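You operate a simulated robot arm through the tools that you are given. There is no shell and no other tool. Be economical: measure what you need, move in short steps, check, and stop when the job is done.

Carry out the task below with a simulated robot arm. There is one attempt and no reset: what you move stays moved.

TASK
Put the seed jar marked "radish" from the worktop on top of the slaw tub.

It is judged by the outcome, as a careful person would: the job done as asked, and still so three seconds after it is handed in. It fails if anything else is knocked over, pushed out of place, dropped, spilled or broken.

THE ROBOT
A 7-joint arm with a two-finger parallel gripper, fixed in place. Base frame: the origin is at the foot of the arm, x ahead of it, y to its left, z up; the work surface is at about z = 0. Lengths are in m, angles in rad, forces in N, time in s.
With the tool pointing down near the work surface it reaches from about 0.24 to 0.62 m from the base axis. Its first joint turns from -1.152 to 1.152 rad. Payload 2.6 kg.
Tool frame: the origin (TCP) lies between the finger pads and is the grasp point; the fingertips stand 0.03 m ahead of it; z points along the fingers, y is the line along which they close. The gripper opens to 0.094 m. The fingers are 0.028 m wide and 0.01 m thick; the gripper's body (0.05 by 0.096 m) begins 0.055 m behind the TCP.
Orientation is that of the tool frame in the base frame, as a unit quaternion [w, x, y, z]. With the fingers straight down and closing along the base's y, the tool's x points along the base's -x, its y along +y and its z along -z.

THE INTERFACE
- The arm moves only by the tool nudge_tool. Its argument "steps" is a list that holds one entry, the list of rows, each a list of 5 numbers: the shift along the base's x, y, z in m, then the turn about the base's z in degrees, then the closure in counts, from 0 (fully open) to 255 (shut). In form: [[[dx, dy, dz, yaw, grip], ...]]. A call has 1 to 20 rows; each row shifts and turns the commanded pose from where the row before left it. A row lasts 0.2 s, in which the tool goes at most 0.05 m and 0.15 rad; a call with a longer step from one row to the next is refused whole, and so is a gripper value outside its range. A pose out of reach is approached as far as the arm can. The call stops where the force on the tool passes 40 N (or 10 N more than at its start, if that is more) or the arm is blocked; 0.2 s more then pass. The fingers move at their own pace (about 0.072 m/s each) and stop on an object; they squeeze with about 27 N. The grip force told is the motor's: it shows also when the fingers shut on nothing. Time passes only in rows, and 0.2 s behind the last, so rows that do not move let the fingers close. It gives the time, the measured TCP pose, the force on the tool (base axes), the opening and the grip force at its end, in the units of the frame above (readings bear some noise), and new pictures: "show" is both (left out), scene, wrist or none.
- Cameras (640 x 400 px; columns grow to the right, rows downward): "scene" is fixed at [0.0466, 0.4514, 0.5483]; the picture's right is [-0.60, -0.80, 0.00], its down [-0.56, 0.42, -0.71] and it looks along [0.57, -0.43, -0.70] (base axes); focal length 362 px, centre (320, 200). "wrist" rides on the gripper at [-0.037, 0, -0.058] in the tool frame; the picture's right is [0.00, -1.00, 0.00], its down [0.97, 0.00, -0.24] and it looks along [0.24, 0.00, 0.97] (tool axes); focal length 218 px, centre (320, 200).
- measure_at(camera, pixels): there is no depth. For up to 12 entries [column, row, z] of the newest picture of that camera ("zoom" is the newest enlarged one), the place [x, y] in the base frame at which the ray of that pixel passes the height z, good to about 0.002 m. No time passes.
- zoom(camera, box): a new picture of the part [left, top, right, bottom] of that camera's present view, enlarged. No time passes.
- sign_off(): hands the job in; it is judged then, once.

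Work in short steps. Measure before you move; look again where a grasp or a placing could have gone wrong, and mend it. You have 60 turns and 120 pictures in all, the two below and enlarged ones among them. Open the gripper and draw the arm clear of the work before you hand the job in, unless the task says otherwise; then end with one line.

The tools are called after "Call:" as name(argument=value, ...) on one line, values as JSON. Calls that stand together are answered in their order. nudge_tool: Moves the arm, as the interface text tells. Its arguments: {"type":"object","properties":{"steps":{"type":"array","items":{"type":"array","items":{"type":"array","items":{"type":"number"}}}},"show":{"type":"string","enum":["both","scene","wrist","none"]}},"required":["steps"]} The other tools are called the same way: measure_at (camera, pixels) gives the place at which the rays of pixels pass given heights; zoom (camera, box) takes an enlarged picture of a part of a camera's view; sign_off () hands the job in.

At the start:

```text
t: 0.0
tcp_pos: [0.3236, 0.2945, 0.3008]
orientation: [0.001, 0.0, 1.0, 0.0]
force: [-0.3, 0.5, 0.3]
finger_gap: 0.0941
finger_force: 0.2
```

scene: 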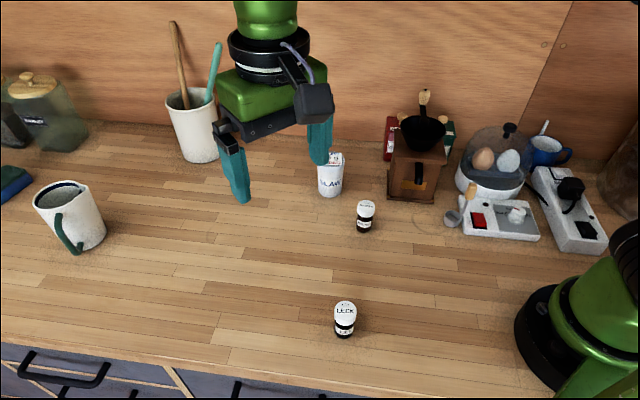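
wrist: 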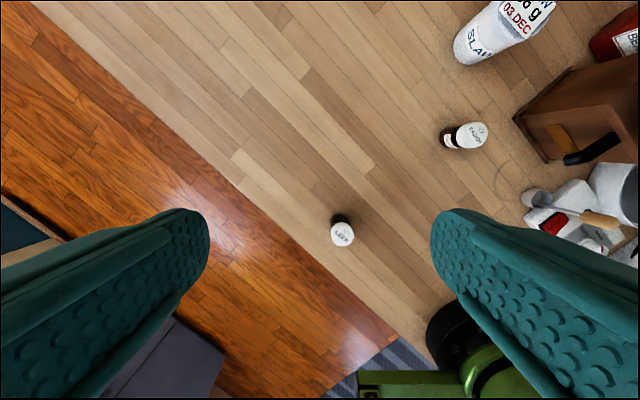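

The scene shows two jars (366,215) and (344,318, "LEEK") and a slaw tub at (330,175). I zoom in to read the labels and check the tub.

Call:
zoom(camera="scene", box=[290, 130, 410, 250])

Call:
zoom(camera="wrist", box=[420, 0, 560, 160])

Call:
measure_at(camera="scene", pixels=[[364, 230, 0], [366, 207, 0.045], [330, 194, 0], [329, 160, 0.09], [344, 336, 0], [410, 195, 0]])

```text
3.33 times, centred on (350, 190) of scene
```

zoom: 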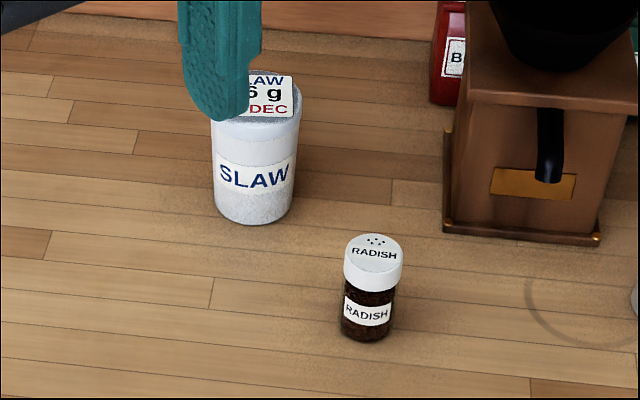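

```text
2.50 times, centred on (490, 80) of wrist
```

zoom: 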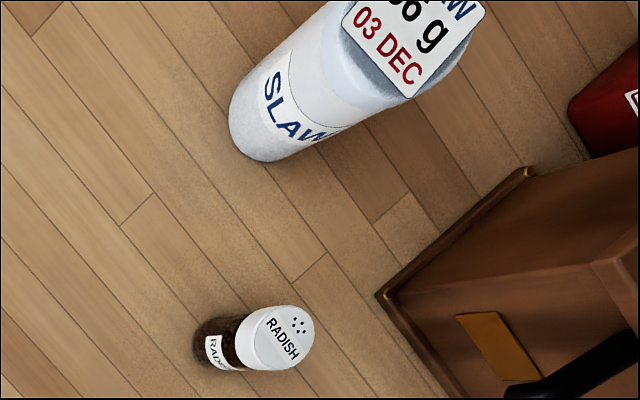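

```text
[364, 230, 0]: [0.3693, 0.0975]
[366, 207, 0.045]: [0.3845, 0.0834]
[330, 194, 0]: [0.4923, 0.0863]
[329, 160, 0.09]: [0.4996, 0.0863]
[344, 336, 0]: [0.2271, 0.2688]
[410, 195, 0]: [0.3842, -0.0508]
```

The jar at (366,215) is marked RADISH, at about (0.379, 0.089). I move above and short of it at the present height, so that the wrist camera sees both the jar and the tub.

Call:
nudge_tool(steps=[[[0.015, -0.04, 0.01, 0, 0], [0.015, -0.04, 0.01, 0, 0], [0.015, -0.04, 0, 0, 0], [0.011, -0.04, 0, 0, 0], [0, -0.04, 0, 0, 0], [0, 0, 0, 0, 0]]])

```text
t: 1.4
tcp_pos: [0.3803, 0.093, 0.3188]
orientation: [0.002, -0.001, 1.0, 0.0]
force: [0.9, 0.3, -0.1]
finger_gap: 0.0939
finger_force: 0.2
```

scene: 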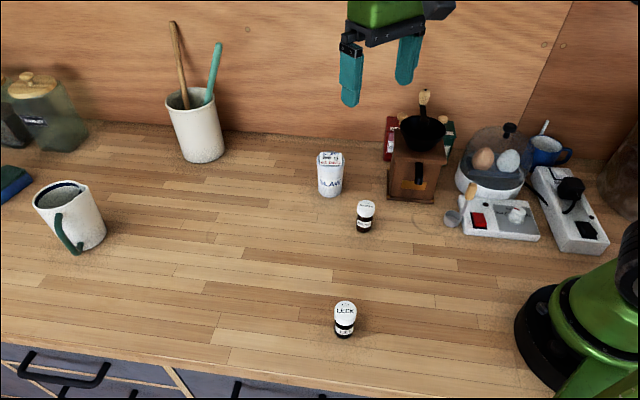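
wrist: 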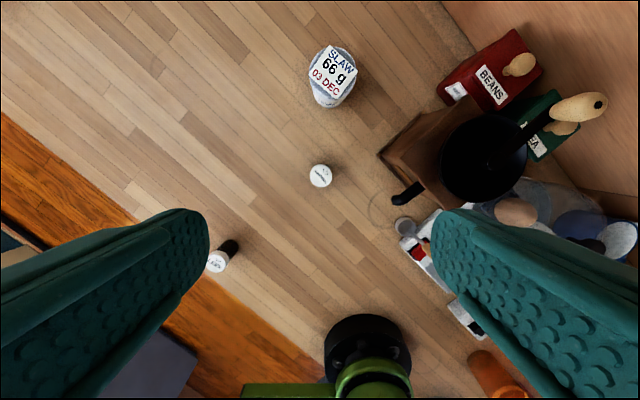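

Call:
zoom(camera="wrist", box=[270, 30, 390, 200])

Call:
zoom(camera="scene", box=[300, 130, 390, 240])

Call:
measure_at(camera="wrist", pixels=[[320, 176, 0.053], [308, 176, 0.053], [332, 176, 0.053], [332, 70, 0.09], [308, 75, 0.09], [357, 72, 0.09], [334, 108, 0.0], [380, 154, 0.0], [420, 110, 0.15]])

Call:
measure_at(camera="scene", pixels=[[331, 197, 0], [331, 158, 0.07], [331, 158, 0.08], [331, 158, 0.09], [366, 205, 0.053], [364, 232, 0]])

```text
2.35 times, centred on (330, 115) of wrist
```

zoom: 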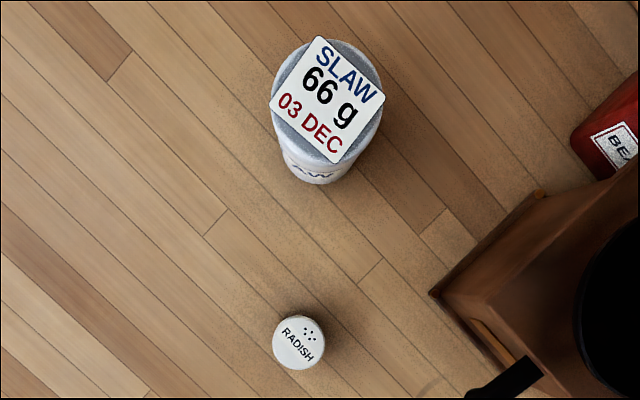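

```text
3.64 times, centred on (345, 185) of scene
```

zoom: 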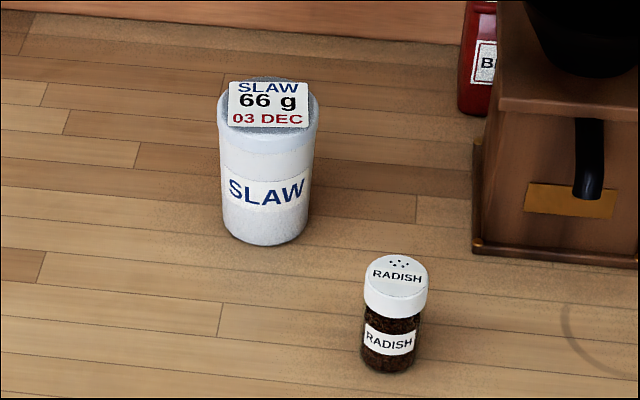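

```text
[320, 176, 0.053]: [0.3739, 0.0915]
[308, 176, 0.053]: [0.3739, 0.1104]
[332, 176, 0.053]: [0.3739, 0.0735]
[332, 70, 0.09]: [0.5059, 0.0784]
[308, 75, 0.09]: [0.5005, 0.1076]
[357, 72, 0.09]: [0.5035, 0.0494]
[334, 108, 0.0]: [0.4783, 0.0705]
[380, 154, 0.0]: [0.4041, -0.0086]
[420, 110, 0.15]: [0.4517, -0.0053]
```

```text
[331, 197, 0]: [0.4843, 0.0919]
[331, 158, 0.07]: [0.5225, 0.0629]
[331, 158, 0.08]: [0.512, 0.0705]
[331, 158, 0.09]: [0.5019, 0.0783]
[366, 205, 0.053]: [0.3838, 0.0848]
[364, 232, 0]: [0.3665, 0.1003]
```

The tub top is at z≈0.09, centre ≈(0.502, 0.078). The views intersect for the jar at ≈(0.376, 0.092), height ≈0.064. I descend to z≈0.13 and look again.

Call:
nudge_tool(steps=[[[-0.004, -0.001, -0.045, 0, 0], [0, 0, -0.045, 0, 0], [0, 0, -0.045, 0, 0], [0, 0, -0.045, 0, 0], [0, 0, 0, 0, 0]]])

```text
t: 2.6
tcp_pos: [0.3738, 0.0932, 0.1409]
orientation: [0.0, 0.0, 1.0, -0.001]
force: [0.4, -0.7, 0.4]
finger_gap: 0.0941
finger_force: 0.0
```

scene: 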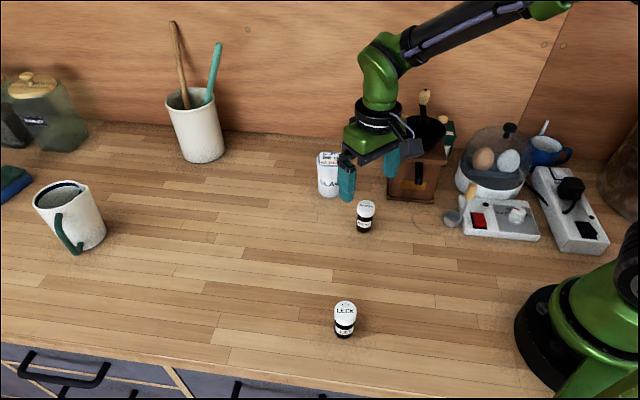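
wrist: 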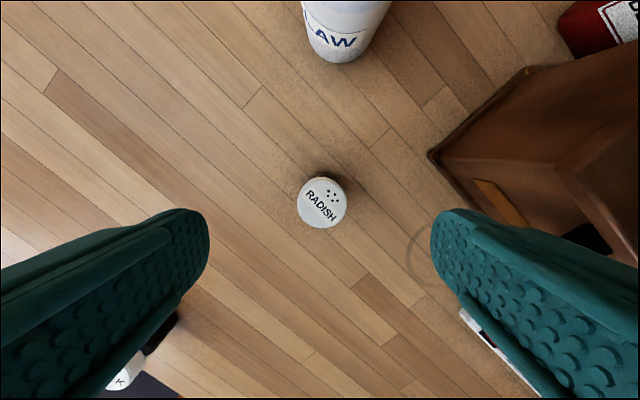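

Call:
measure_at(camera="wrist", pixels=[[322, 202, 0.064], [297, 202, 0.064], [347, 202, 0.064], [322, 202, 0.055], [342, 63, 0]])

```text
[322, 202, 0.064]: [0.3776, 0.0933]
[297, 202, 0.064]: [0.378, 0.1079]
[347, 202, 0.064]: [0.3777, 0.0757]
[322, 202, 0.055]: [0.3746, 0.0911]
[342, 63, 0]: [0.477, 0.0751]
```

Jar centre ≈(0.3765, 0.092), between the fingers. I go down to z≈0.043 and close.

Call:
nudge_tool(steps=[[[0.001, -0.001, -0.04, 0, 0], [0, 0, -0.035, 0, 0], [0, 0, -0.022, 0, 0], [0, 0, 0, 0, 0], [0, 0, 0, 0, 255], [0, 0, 0, 0, 255], [0, 0, 0, 0, 255], [0, 0, 0, 0, 255], [0, 0, 0, 0, 255]]])

```text
t: 4.6
tcp_pos: [0.3769, 0.0907, 0.0432]
orientation: [0.001, 0.0, 1.0, 0.0]
force: [-0.5, 0.2, 0.1]
finger_gap: 0.0318
finger_force: 26.9
```

scene: 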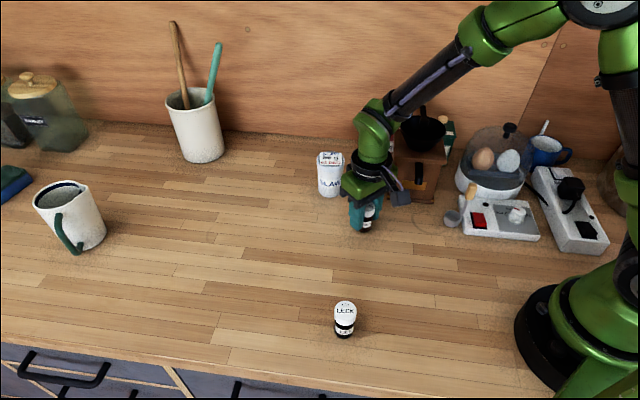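
wrist: 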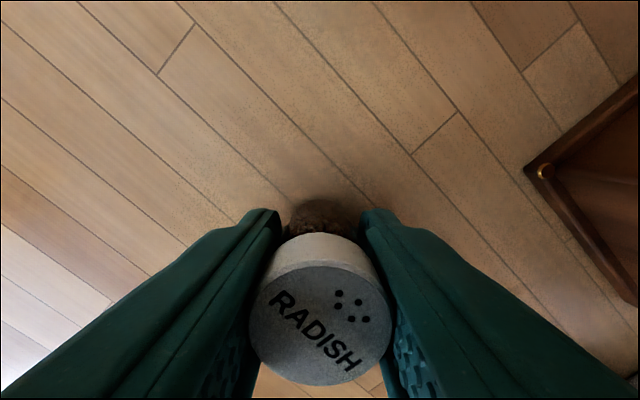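

The fingers hold the jar (gap 0.032, 27 N). I lift straight up to z≈0.20.

Call:
nudge_tool(steps=[[[0, 0, 0.025, 0, 255], [0, 0, 0.04, 0, 255], [0, 0, 0.045, 0, 255], [0, 0, 0.045, 0, 255], [0, 0, 0, 0, 255]]])

```text
t: 5.8
tcp_pos: [0.3744, 0.0891, 0.1966]
orientation: [0.0, 0.0, 1.0, 0.0]
force: [0.9, 0.7, -0.8]
finger_gap: 0.0316
finger_force: 27.0
```

scene: 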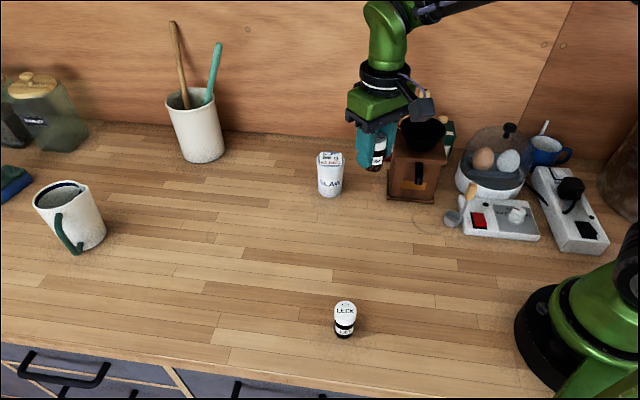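
wrist: 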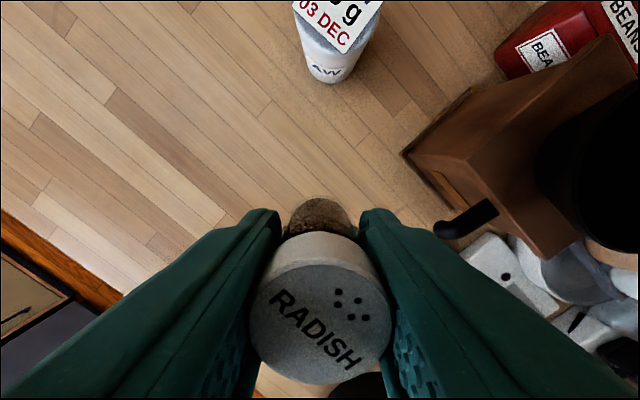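

Lifted cleanly. I carry it over the tub (+0.126, −0.013) at this height and look again.

Call:
nudge_tool(steps=[[[0.03, -0.003, 0, 0, 255], [0.035, -0.004, 0, 0, 255], [0.035, -0.003, 0, 0, 255], [0.026, -0.003, 0, 0, 255], [0, 0, 0, 0, 255], [0, 0, 0, 0, 255]]])

Call:
zoom(camera="scene", box=[280, 80, 420, 210])

```text
t: 7.2
tcp_pos: [0.5022, 0.0793, 0.2005]
orientation: [0.0, -0.001, 1.0, -0.001]
force: [-0.9, 0.2, -1.0]
finger_gap: 0.0318
finger_force: 27.4
```

scene: 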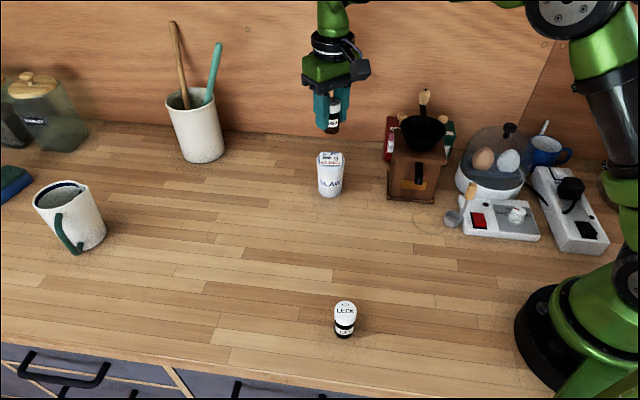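
wrist: 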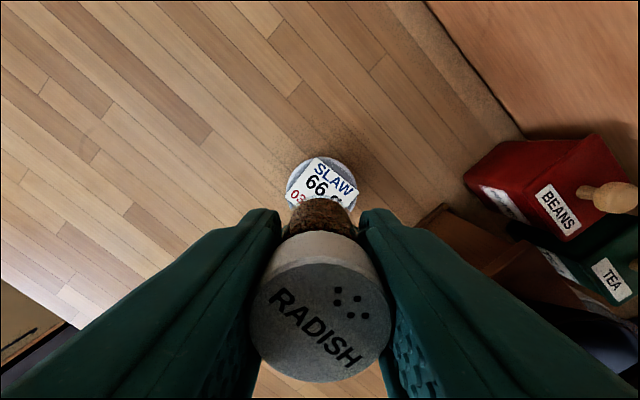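

```text
3.08 times, centred on (350, 145) of scene
```

zoom: 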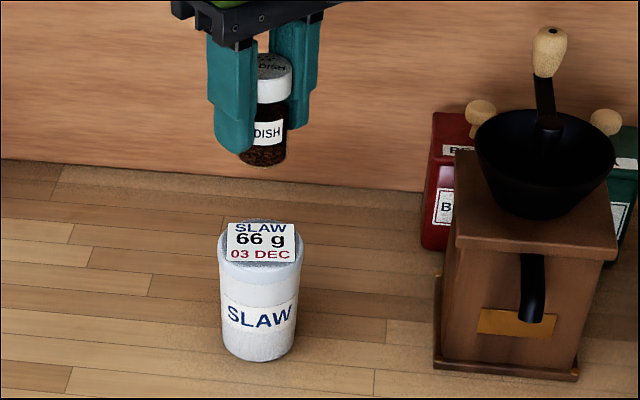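

From the wrist view the tub's rim spans columns 286–358, with its far edge at row 156. I measure it at a few possible heights.

Call:
measure_at(camera="wrist", pixels=[[322, 156, 0.09], [286, 190, 0.09], [358, 190, 0.09], [322, 192, 0.09]])

Call:
measure_at(camera="scene", pixels=[[331, 158.5, 0.085], [331, 158.5, 0.09], [331, 158.5, 0.095], [332, 133, 0.155]])

```text
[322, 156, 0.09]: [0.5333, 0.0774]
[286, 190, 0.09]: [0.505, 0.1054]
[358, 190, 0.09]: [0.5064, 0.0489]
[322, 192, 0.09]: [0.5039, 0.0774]
```

```text
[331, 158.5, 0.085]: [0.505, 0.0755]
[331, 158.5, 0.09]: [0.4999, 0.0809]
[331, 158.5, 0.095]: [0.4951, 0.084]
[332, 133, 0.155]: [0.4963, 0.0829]
```

Tub top centre ≈(0.504, 0.077), and the jar is over it. Contact is expected at TCP z≈0.13; I descend to about 0.14.

Call:
nudge_tool(steps=[[[0.001, 0, -0.03, 0, 255], [0, 0, -0.02, 0, 255], [0, 0, -0.008, 0, 255], [0, 0, 0, 0, 255]]])

Call:
zoom(camera="scene", box=[290, 110, 380, 210])

```text
t: 8.2
tcp_pos: [0.5038, 0.0782, 0.141]
orientation: [0.001, 0.0, 1.0, 0.0]
force: [0.1, -0.3, -0.3]
finger_gap: 0.0314
finger_force: 27.1
```

scene: 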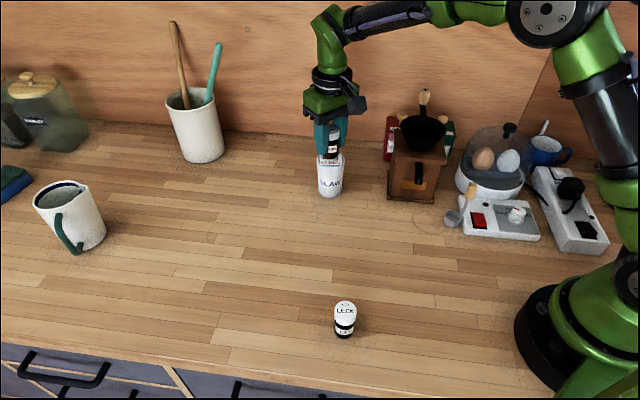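
wrist: 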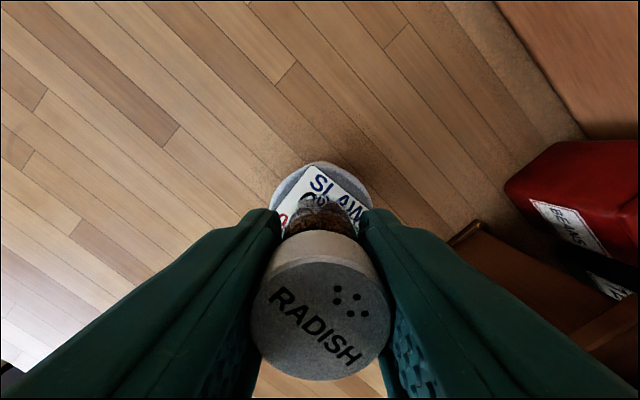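

```text
4.00 times, centred on (335, 160) of scene
```

zoom: 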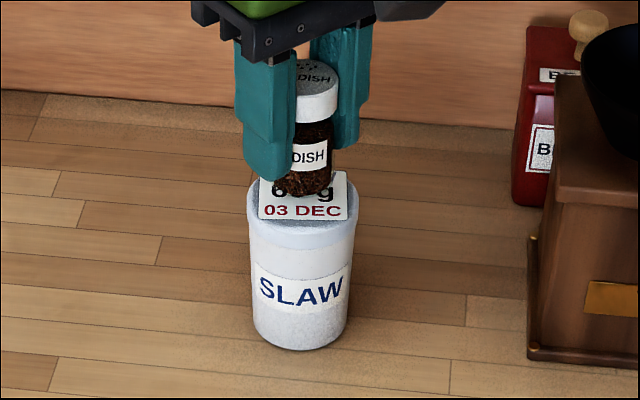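

The jar is just above the centre of the tub top with no contact yet. I lower it in 2 mm steps, watching the force.

Call:
nudge_tool(steps=[[[0, 0, -0.002, 0, 255], [0, 0, -0.002, 0, 255], [0, 0, -0.002, 0, 255], [0, 0, 0, 0, 255]]], show="none")

Call:
zoom(camera="scene", box=[290, 110, 380, 210])

```text
t: 9.2
tcp_pos: [0.5044, 0.0794, 0.134]
orientation: [0.0, 0.0, 1.0, 0.0]
force: [0.2, -0.2, -0.7]
finger_gap: 0.0314
finger_force: 27.3
```

```text
4.00 times, centred on (335, 160) of scene
```

zoom: 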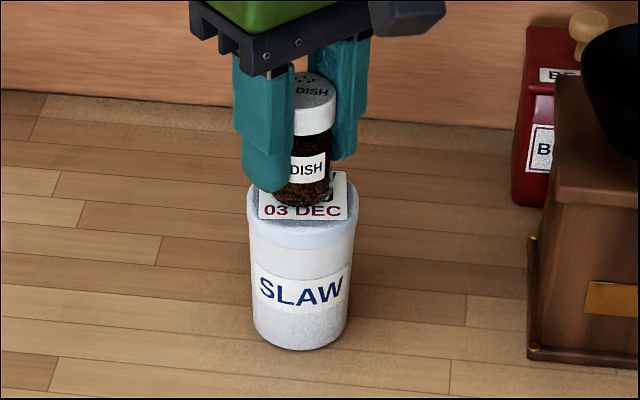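

No contact yet (jar bottom edge at zoom row 208; expected ≈217 when landed). I continue in 1 mm steps.

Call:
nudge_tool(steps=[[[0, 0, -0.001, 0, 255], [0, 0, -0.001, 0, 255], [0, 0, -0.001, 0, 255], [0, 0, 0, 0, 255]]], show="none")

Call:
zoom(camera="scene", box=[290, 110, 380, 210])

```text
t: 10.2
tcp_pos: [0.5054, 0.0797, 0.1326]
orientation: [0.001, 0.0, 1.0, 0.0]
force: [-0.7, -0.1, 2.3]
finger_gap: 0.0313
finger_force: 27.5
```

```text
4.00 times, centred on (335, 160) of scene
```

zoom: 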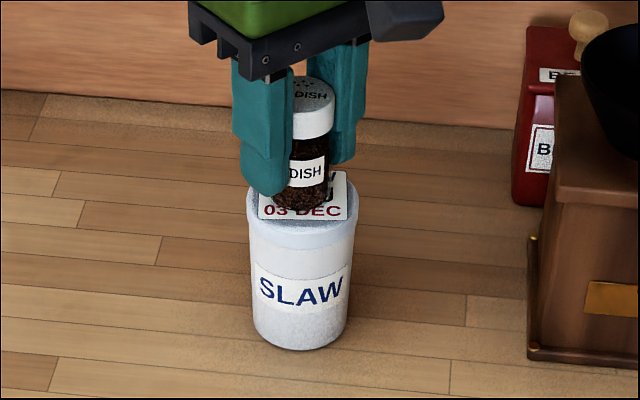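

Force z went up to +2.3 N, which may be first contact. One more 1 mm step to confirm.

Call:
nudge_tool(steps=[[[0, 0, -0.001, 0, 255], [0, 0, 0, 0, 255]]], show="wrist")

```text
t: 10.8
tcp_pos: [0.5041, 0.0795, 0.1306]
orientation: [0.0, 0.0, 1.0, 0.0]
force: [-1.0, 0.9, 7.8]
finger_gap: 0.0314
finger_force: 27.1
```

wrist: 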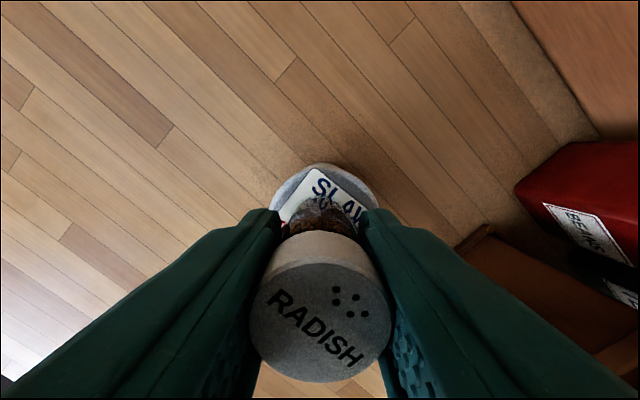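

Contact is confirmed (7.8 N). I ease off 1 mm, then open in stages.

Call:
nudge_tool(steps=[[[0, 0, 0.001, 0, 255], [0, 0, 0, 0, 165], [0, 0, 0, 0, 155], [0, 0, 0, 0, 140], [0, 0, 0, 0, 110], [0, 0, 0, 0, 80], [0, 0, 0, 0, 60]]])

Call:
zoom(camera="scene", box=[290, 110, 380, 210])

```text
t: 12.4
tcp_pos: [0.5049, 0.0791, 0.1324]
orientation: [0.001, 0.0, 1.0, 0.0]
force: [-0.6, 0.1, 0.3]
finger_gap: 0.0719
finger_force: 0.1
```

scene: 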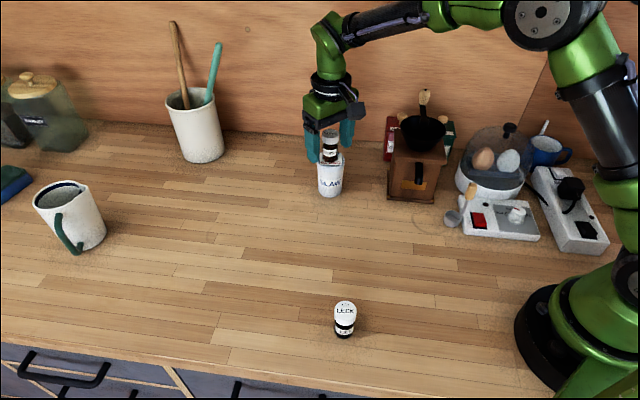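
wrist: 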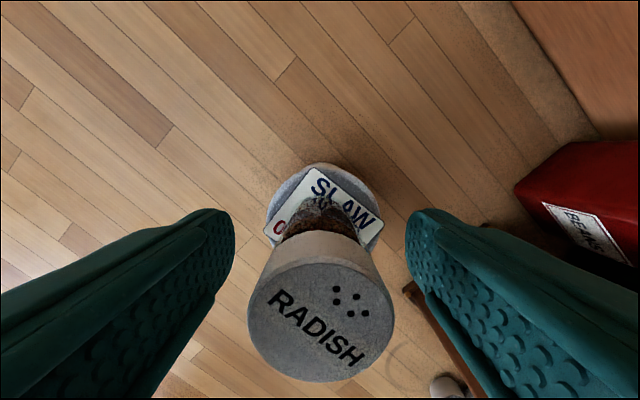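

```text
4.00 times, centred on (335, 160) of scene
```

zoom: 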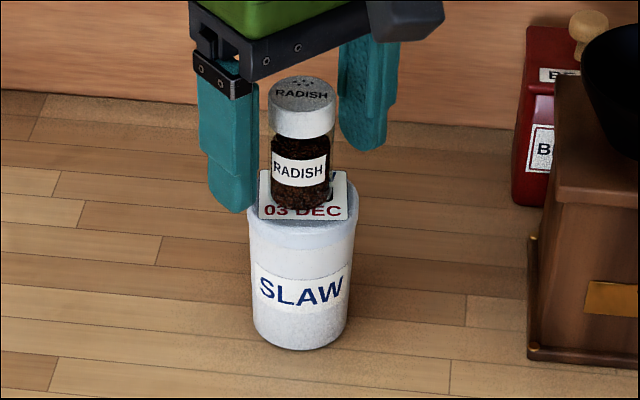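

The jar stands free and upright on the tub, with both fingers clear of it. I go straight up, then back.

Call:
nudge_tool(steps=[[[0, 0, 0.02, 0, 60], [0, 0, 0.04, 0, 60], [0, 0, 0.045, 0, 60], [0, 0, 0.045, 0, 60], [-0.03, 0.02, 0.02, 0, 60], [-0.04, 0.02, 0, 0, 60], [-0.04, 0.02, 0, 0, 60], [-0.03, 0, 0, 0, 60], [0, 0, 0, 0, 60], [0, 0, 0, 0, 60]]])

Call:
zoom(camera="scene", box=[290, 110, 380, 210])

```text
t: 14.6
tcp_pos: [0.3649, 0.1403, 0.3008]
orientation: [0.001, 0.0, 1.0, 0.0]
force: [-0.3, -0.8, 0.0]
finger_gap: 0.0719
finger_force: 0.1
```

scene: 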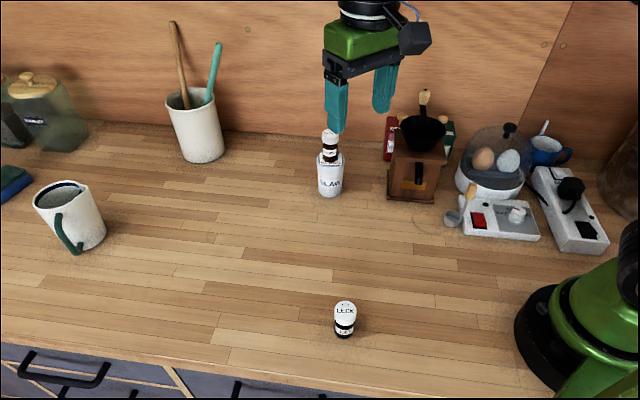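
wrist: 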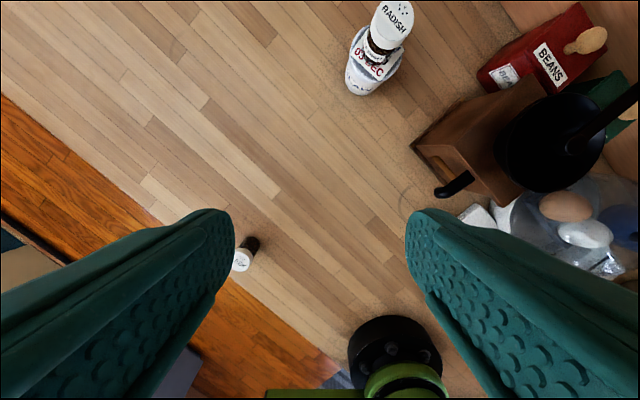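

```text
4.00 times, centred on (335, 160) of scene
```

zoom: 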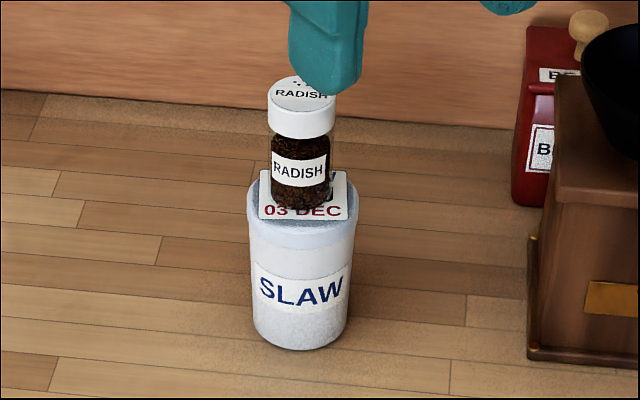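

The jar is steady and upright on the tub, the arm is clear and nothing else has moved. I hand the job in.

Call:
sign_off()

```text
The job is handed in.
```

The jar marked "radish" is standing upright on top of the slaw tub, the arm is clear, and nothing else was moved.
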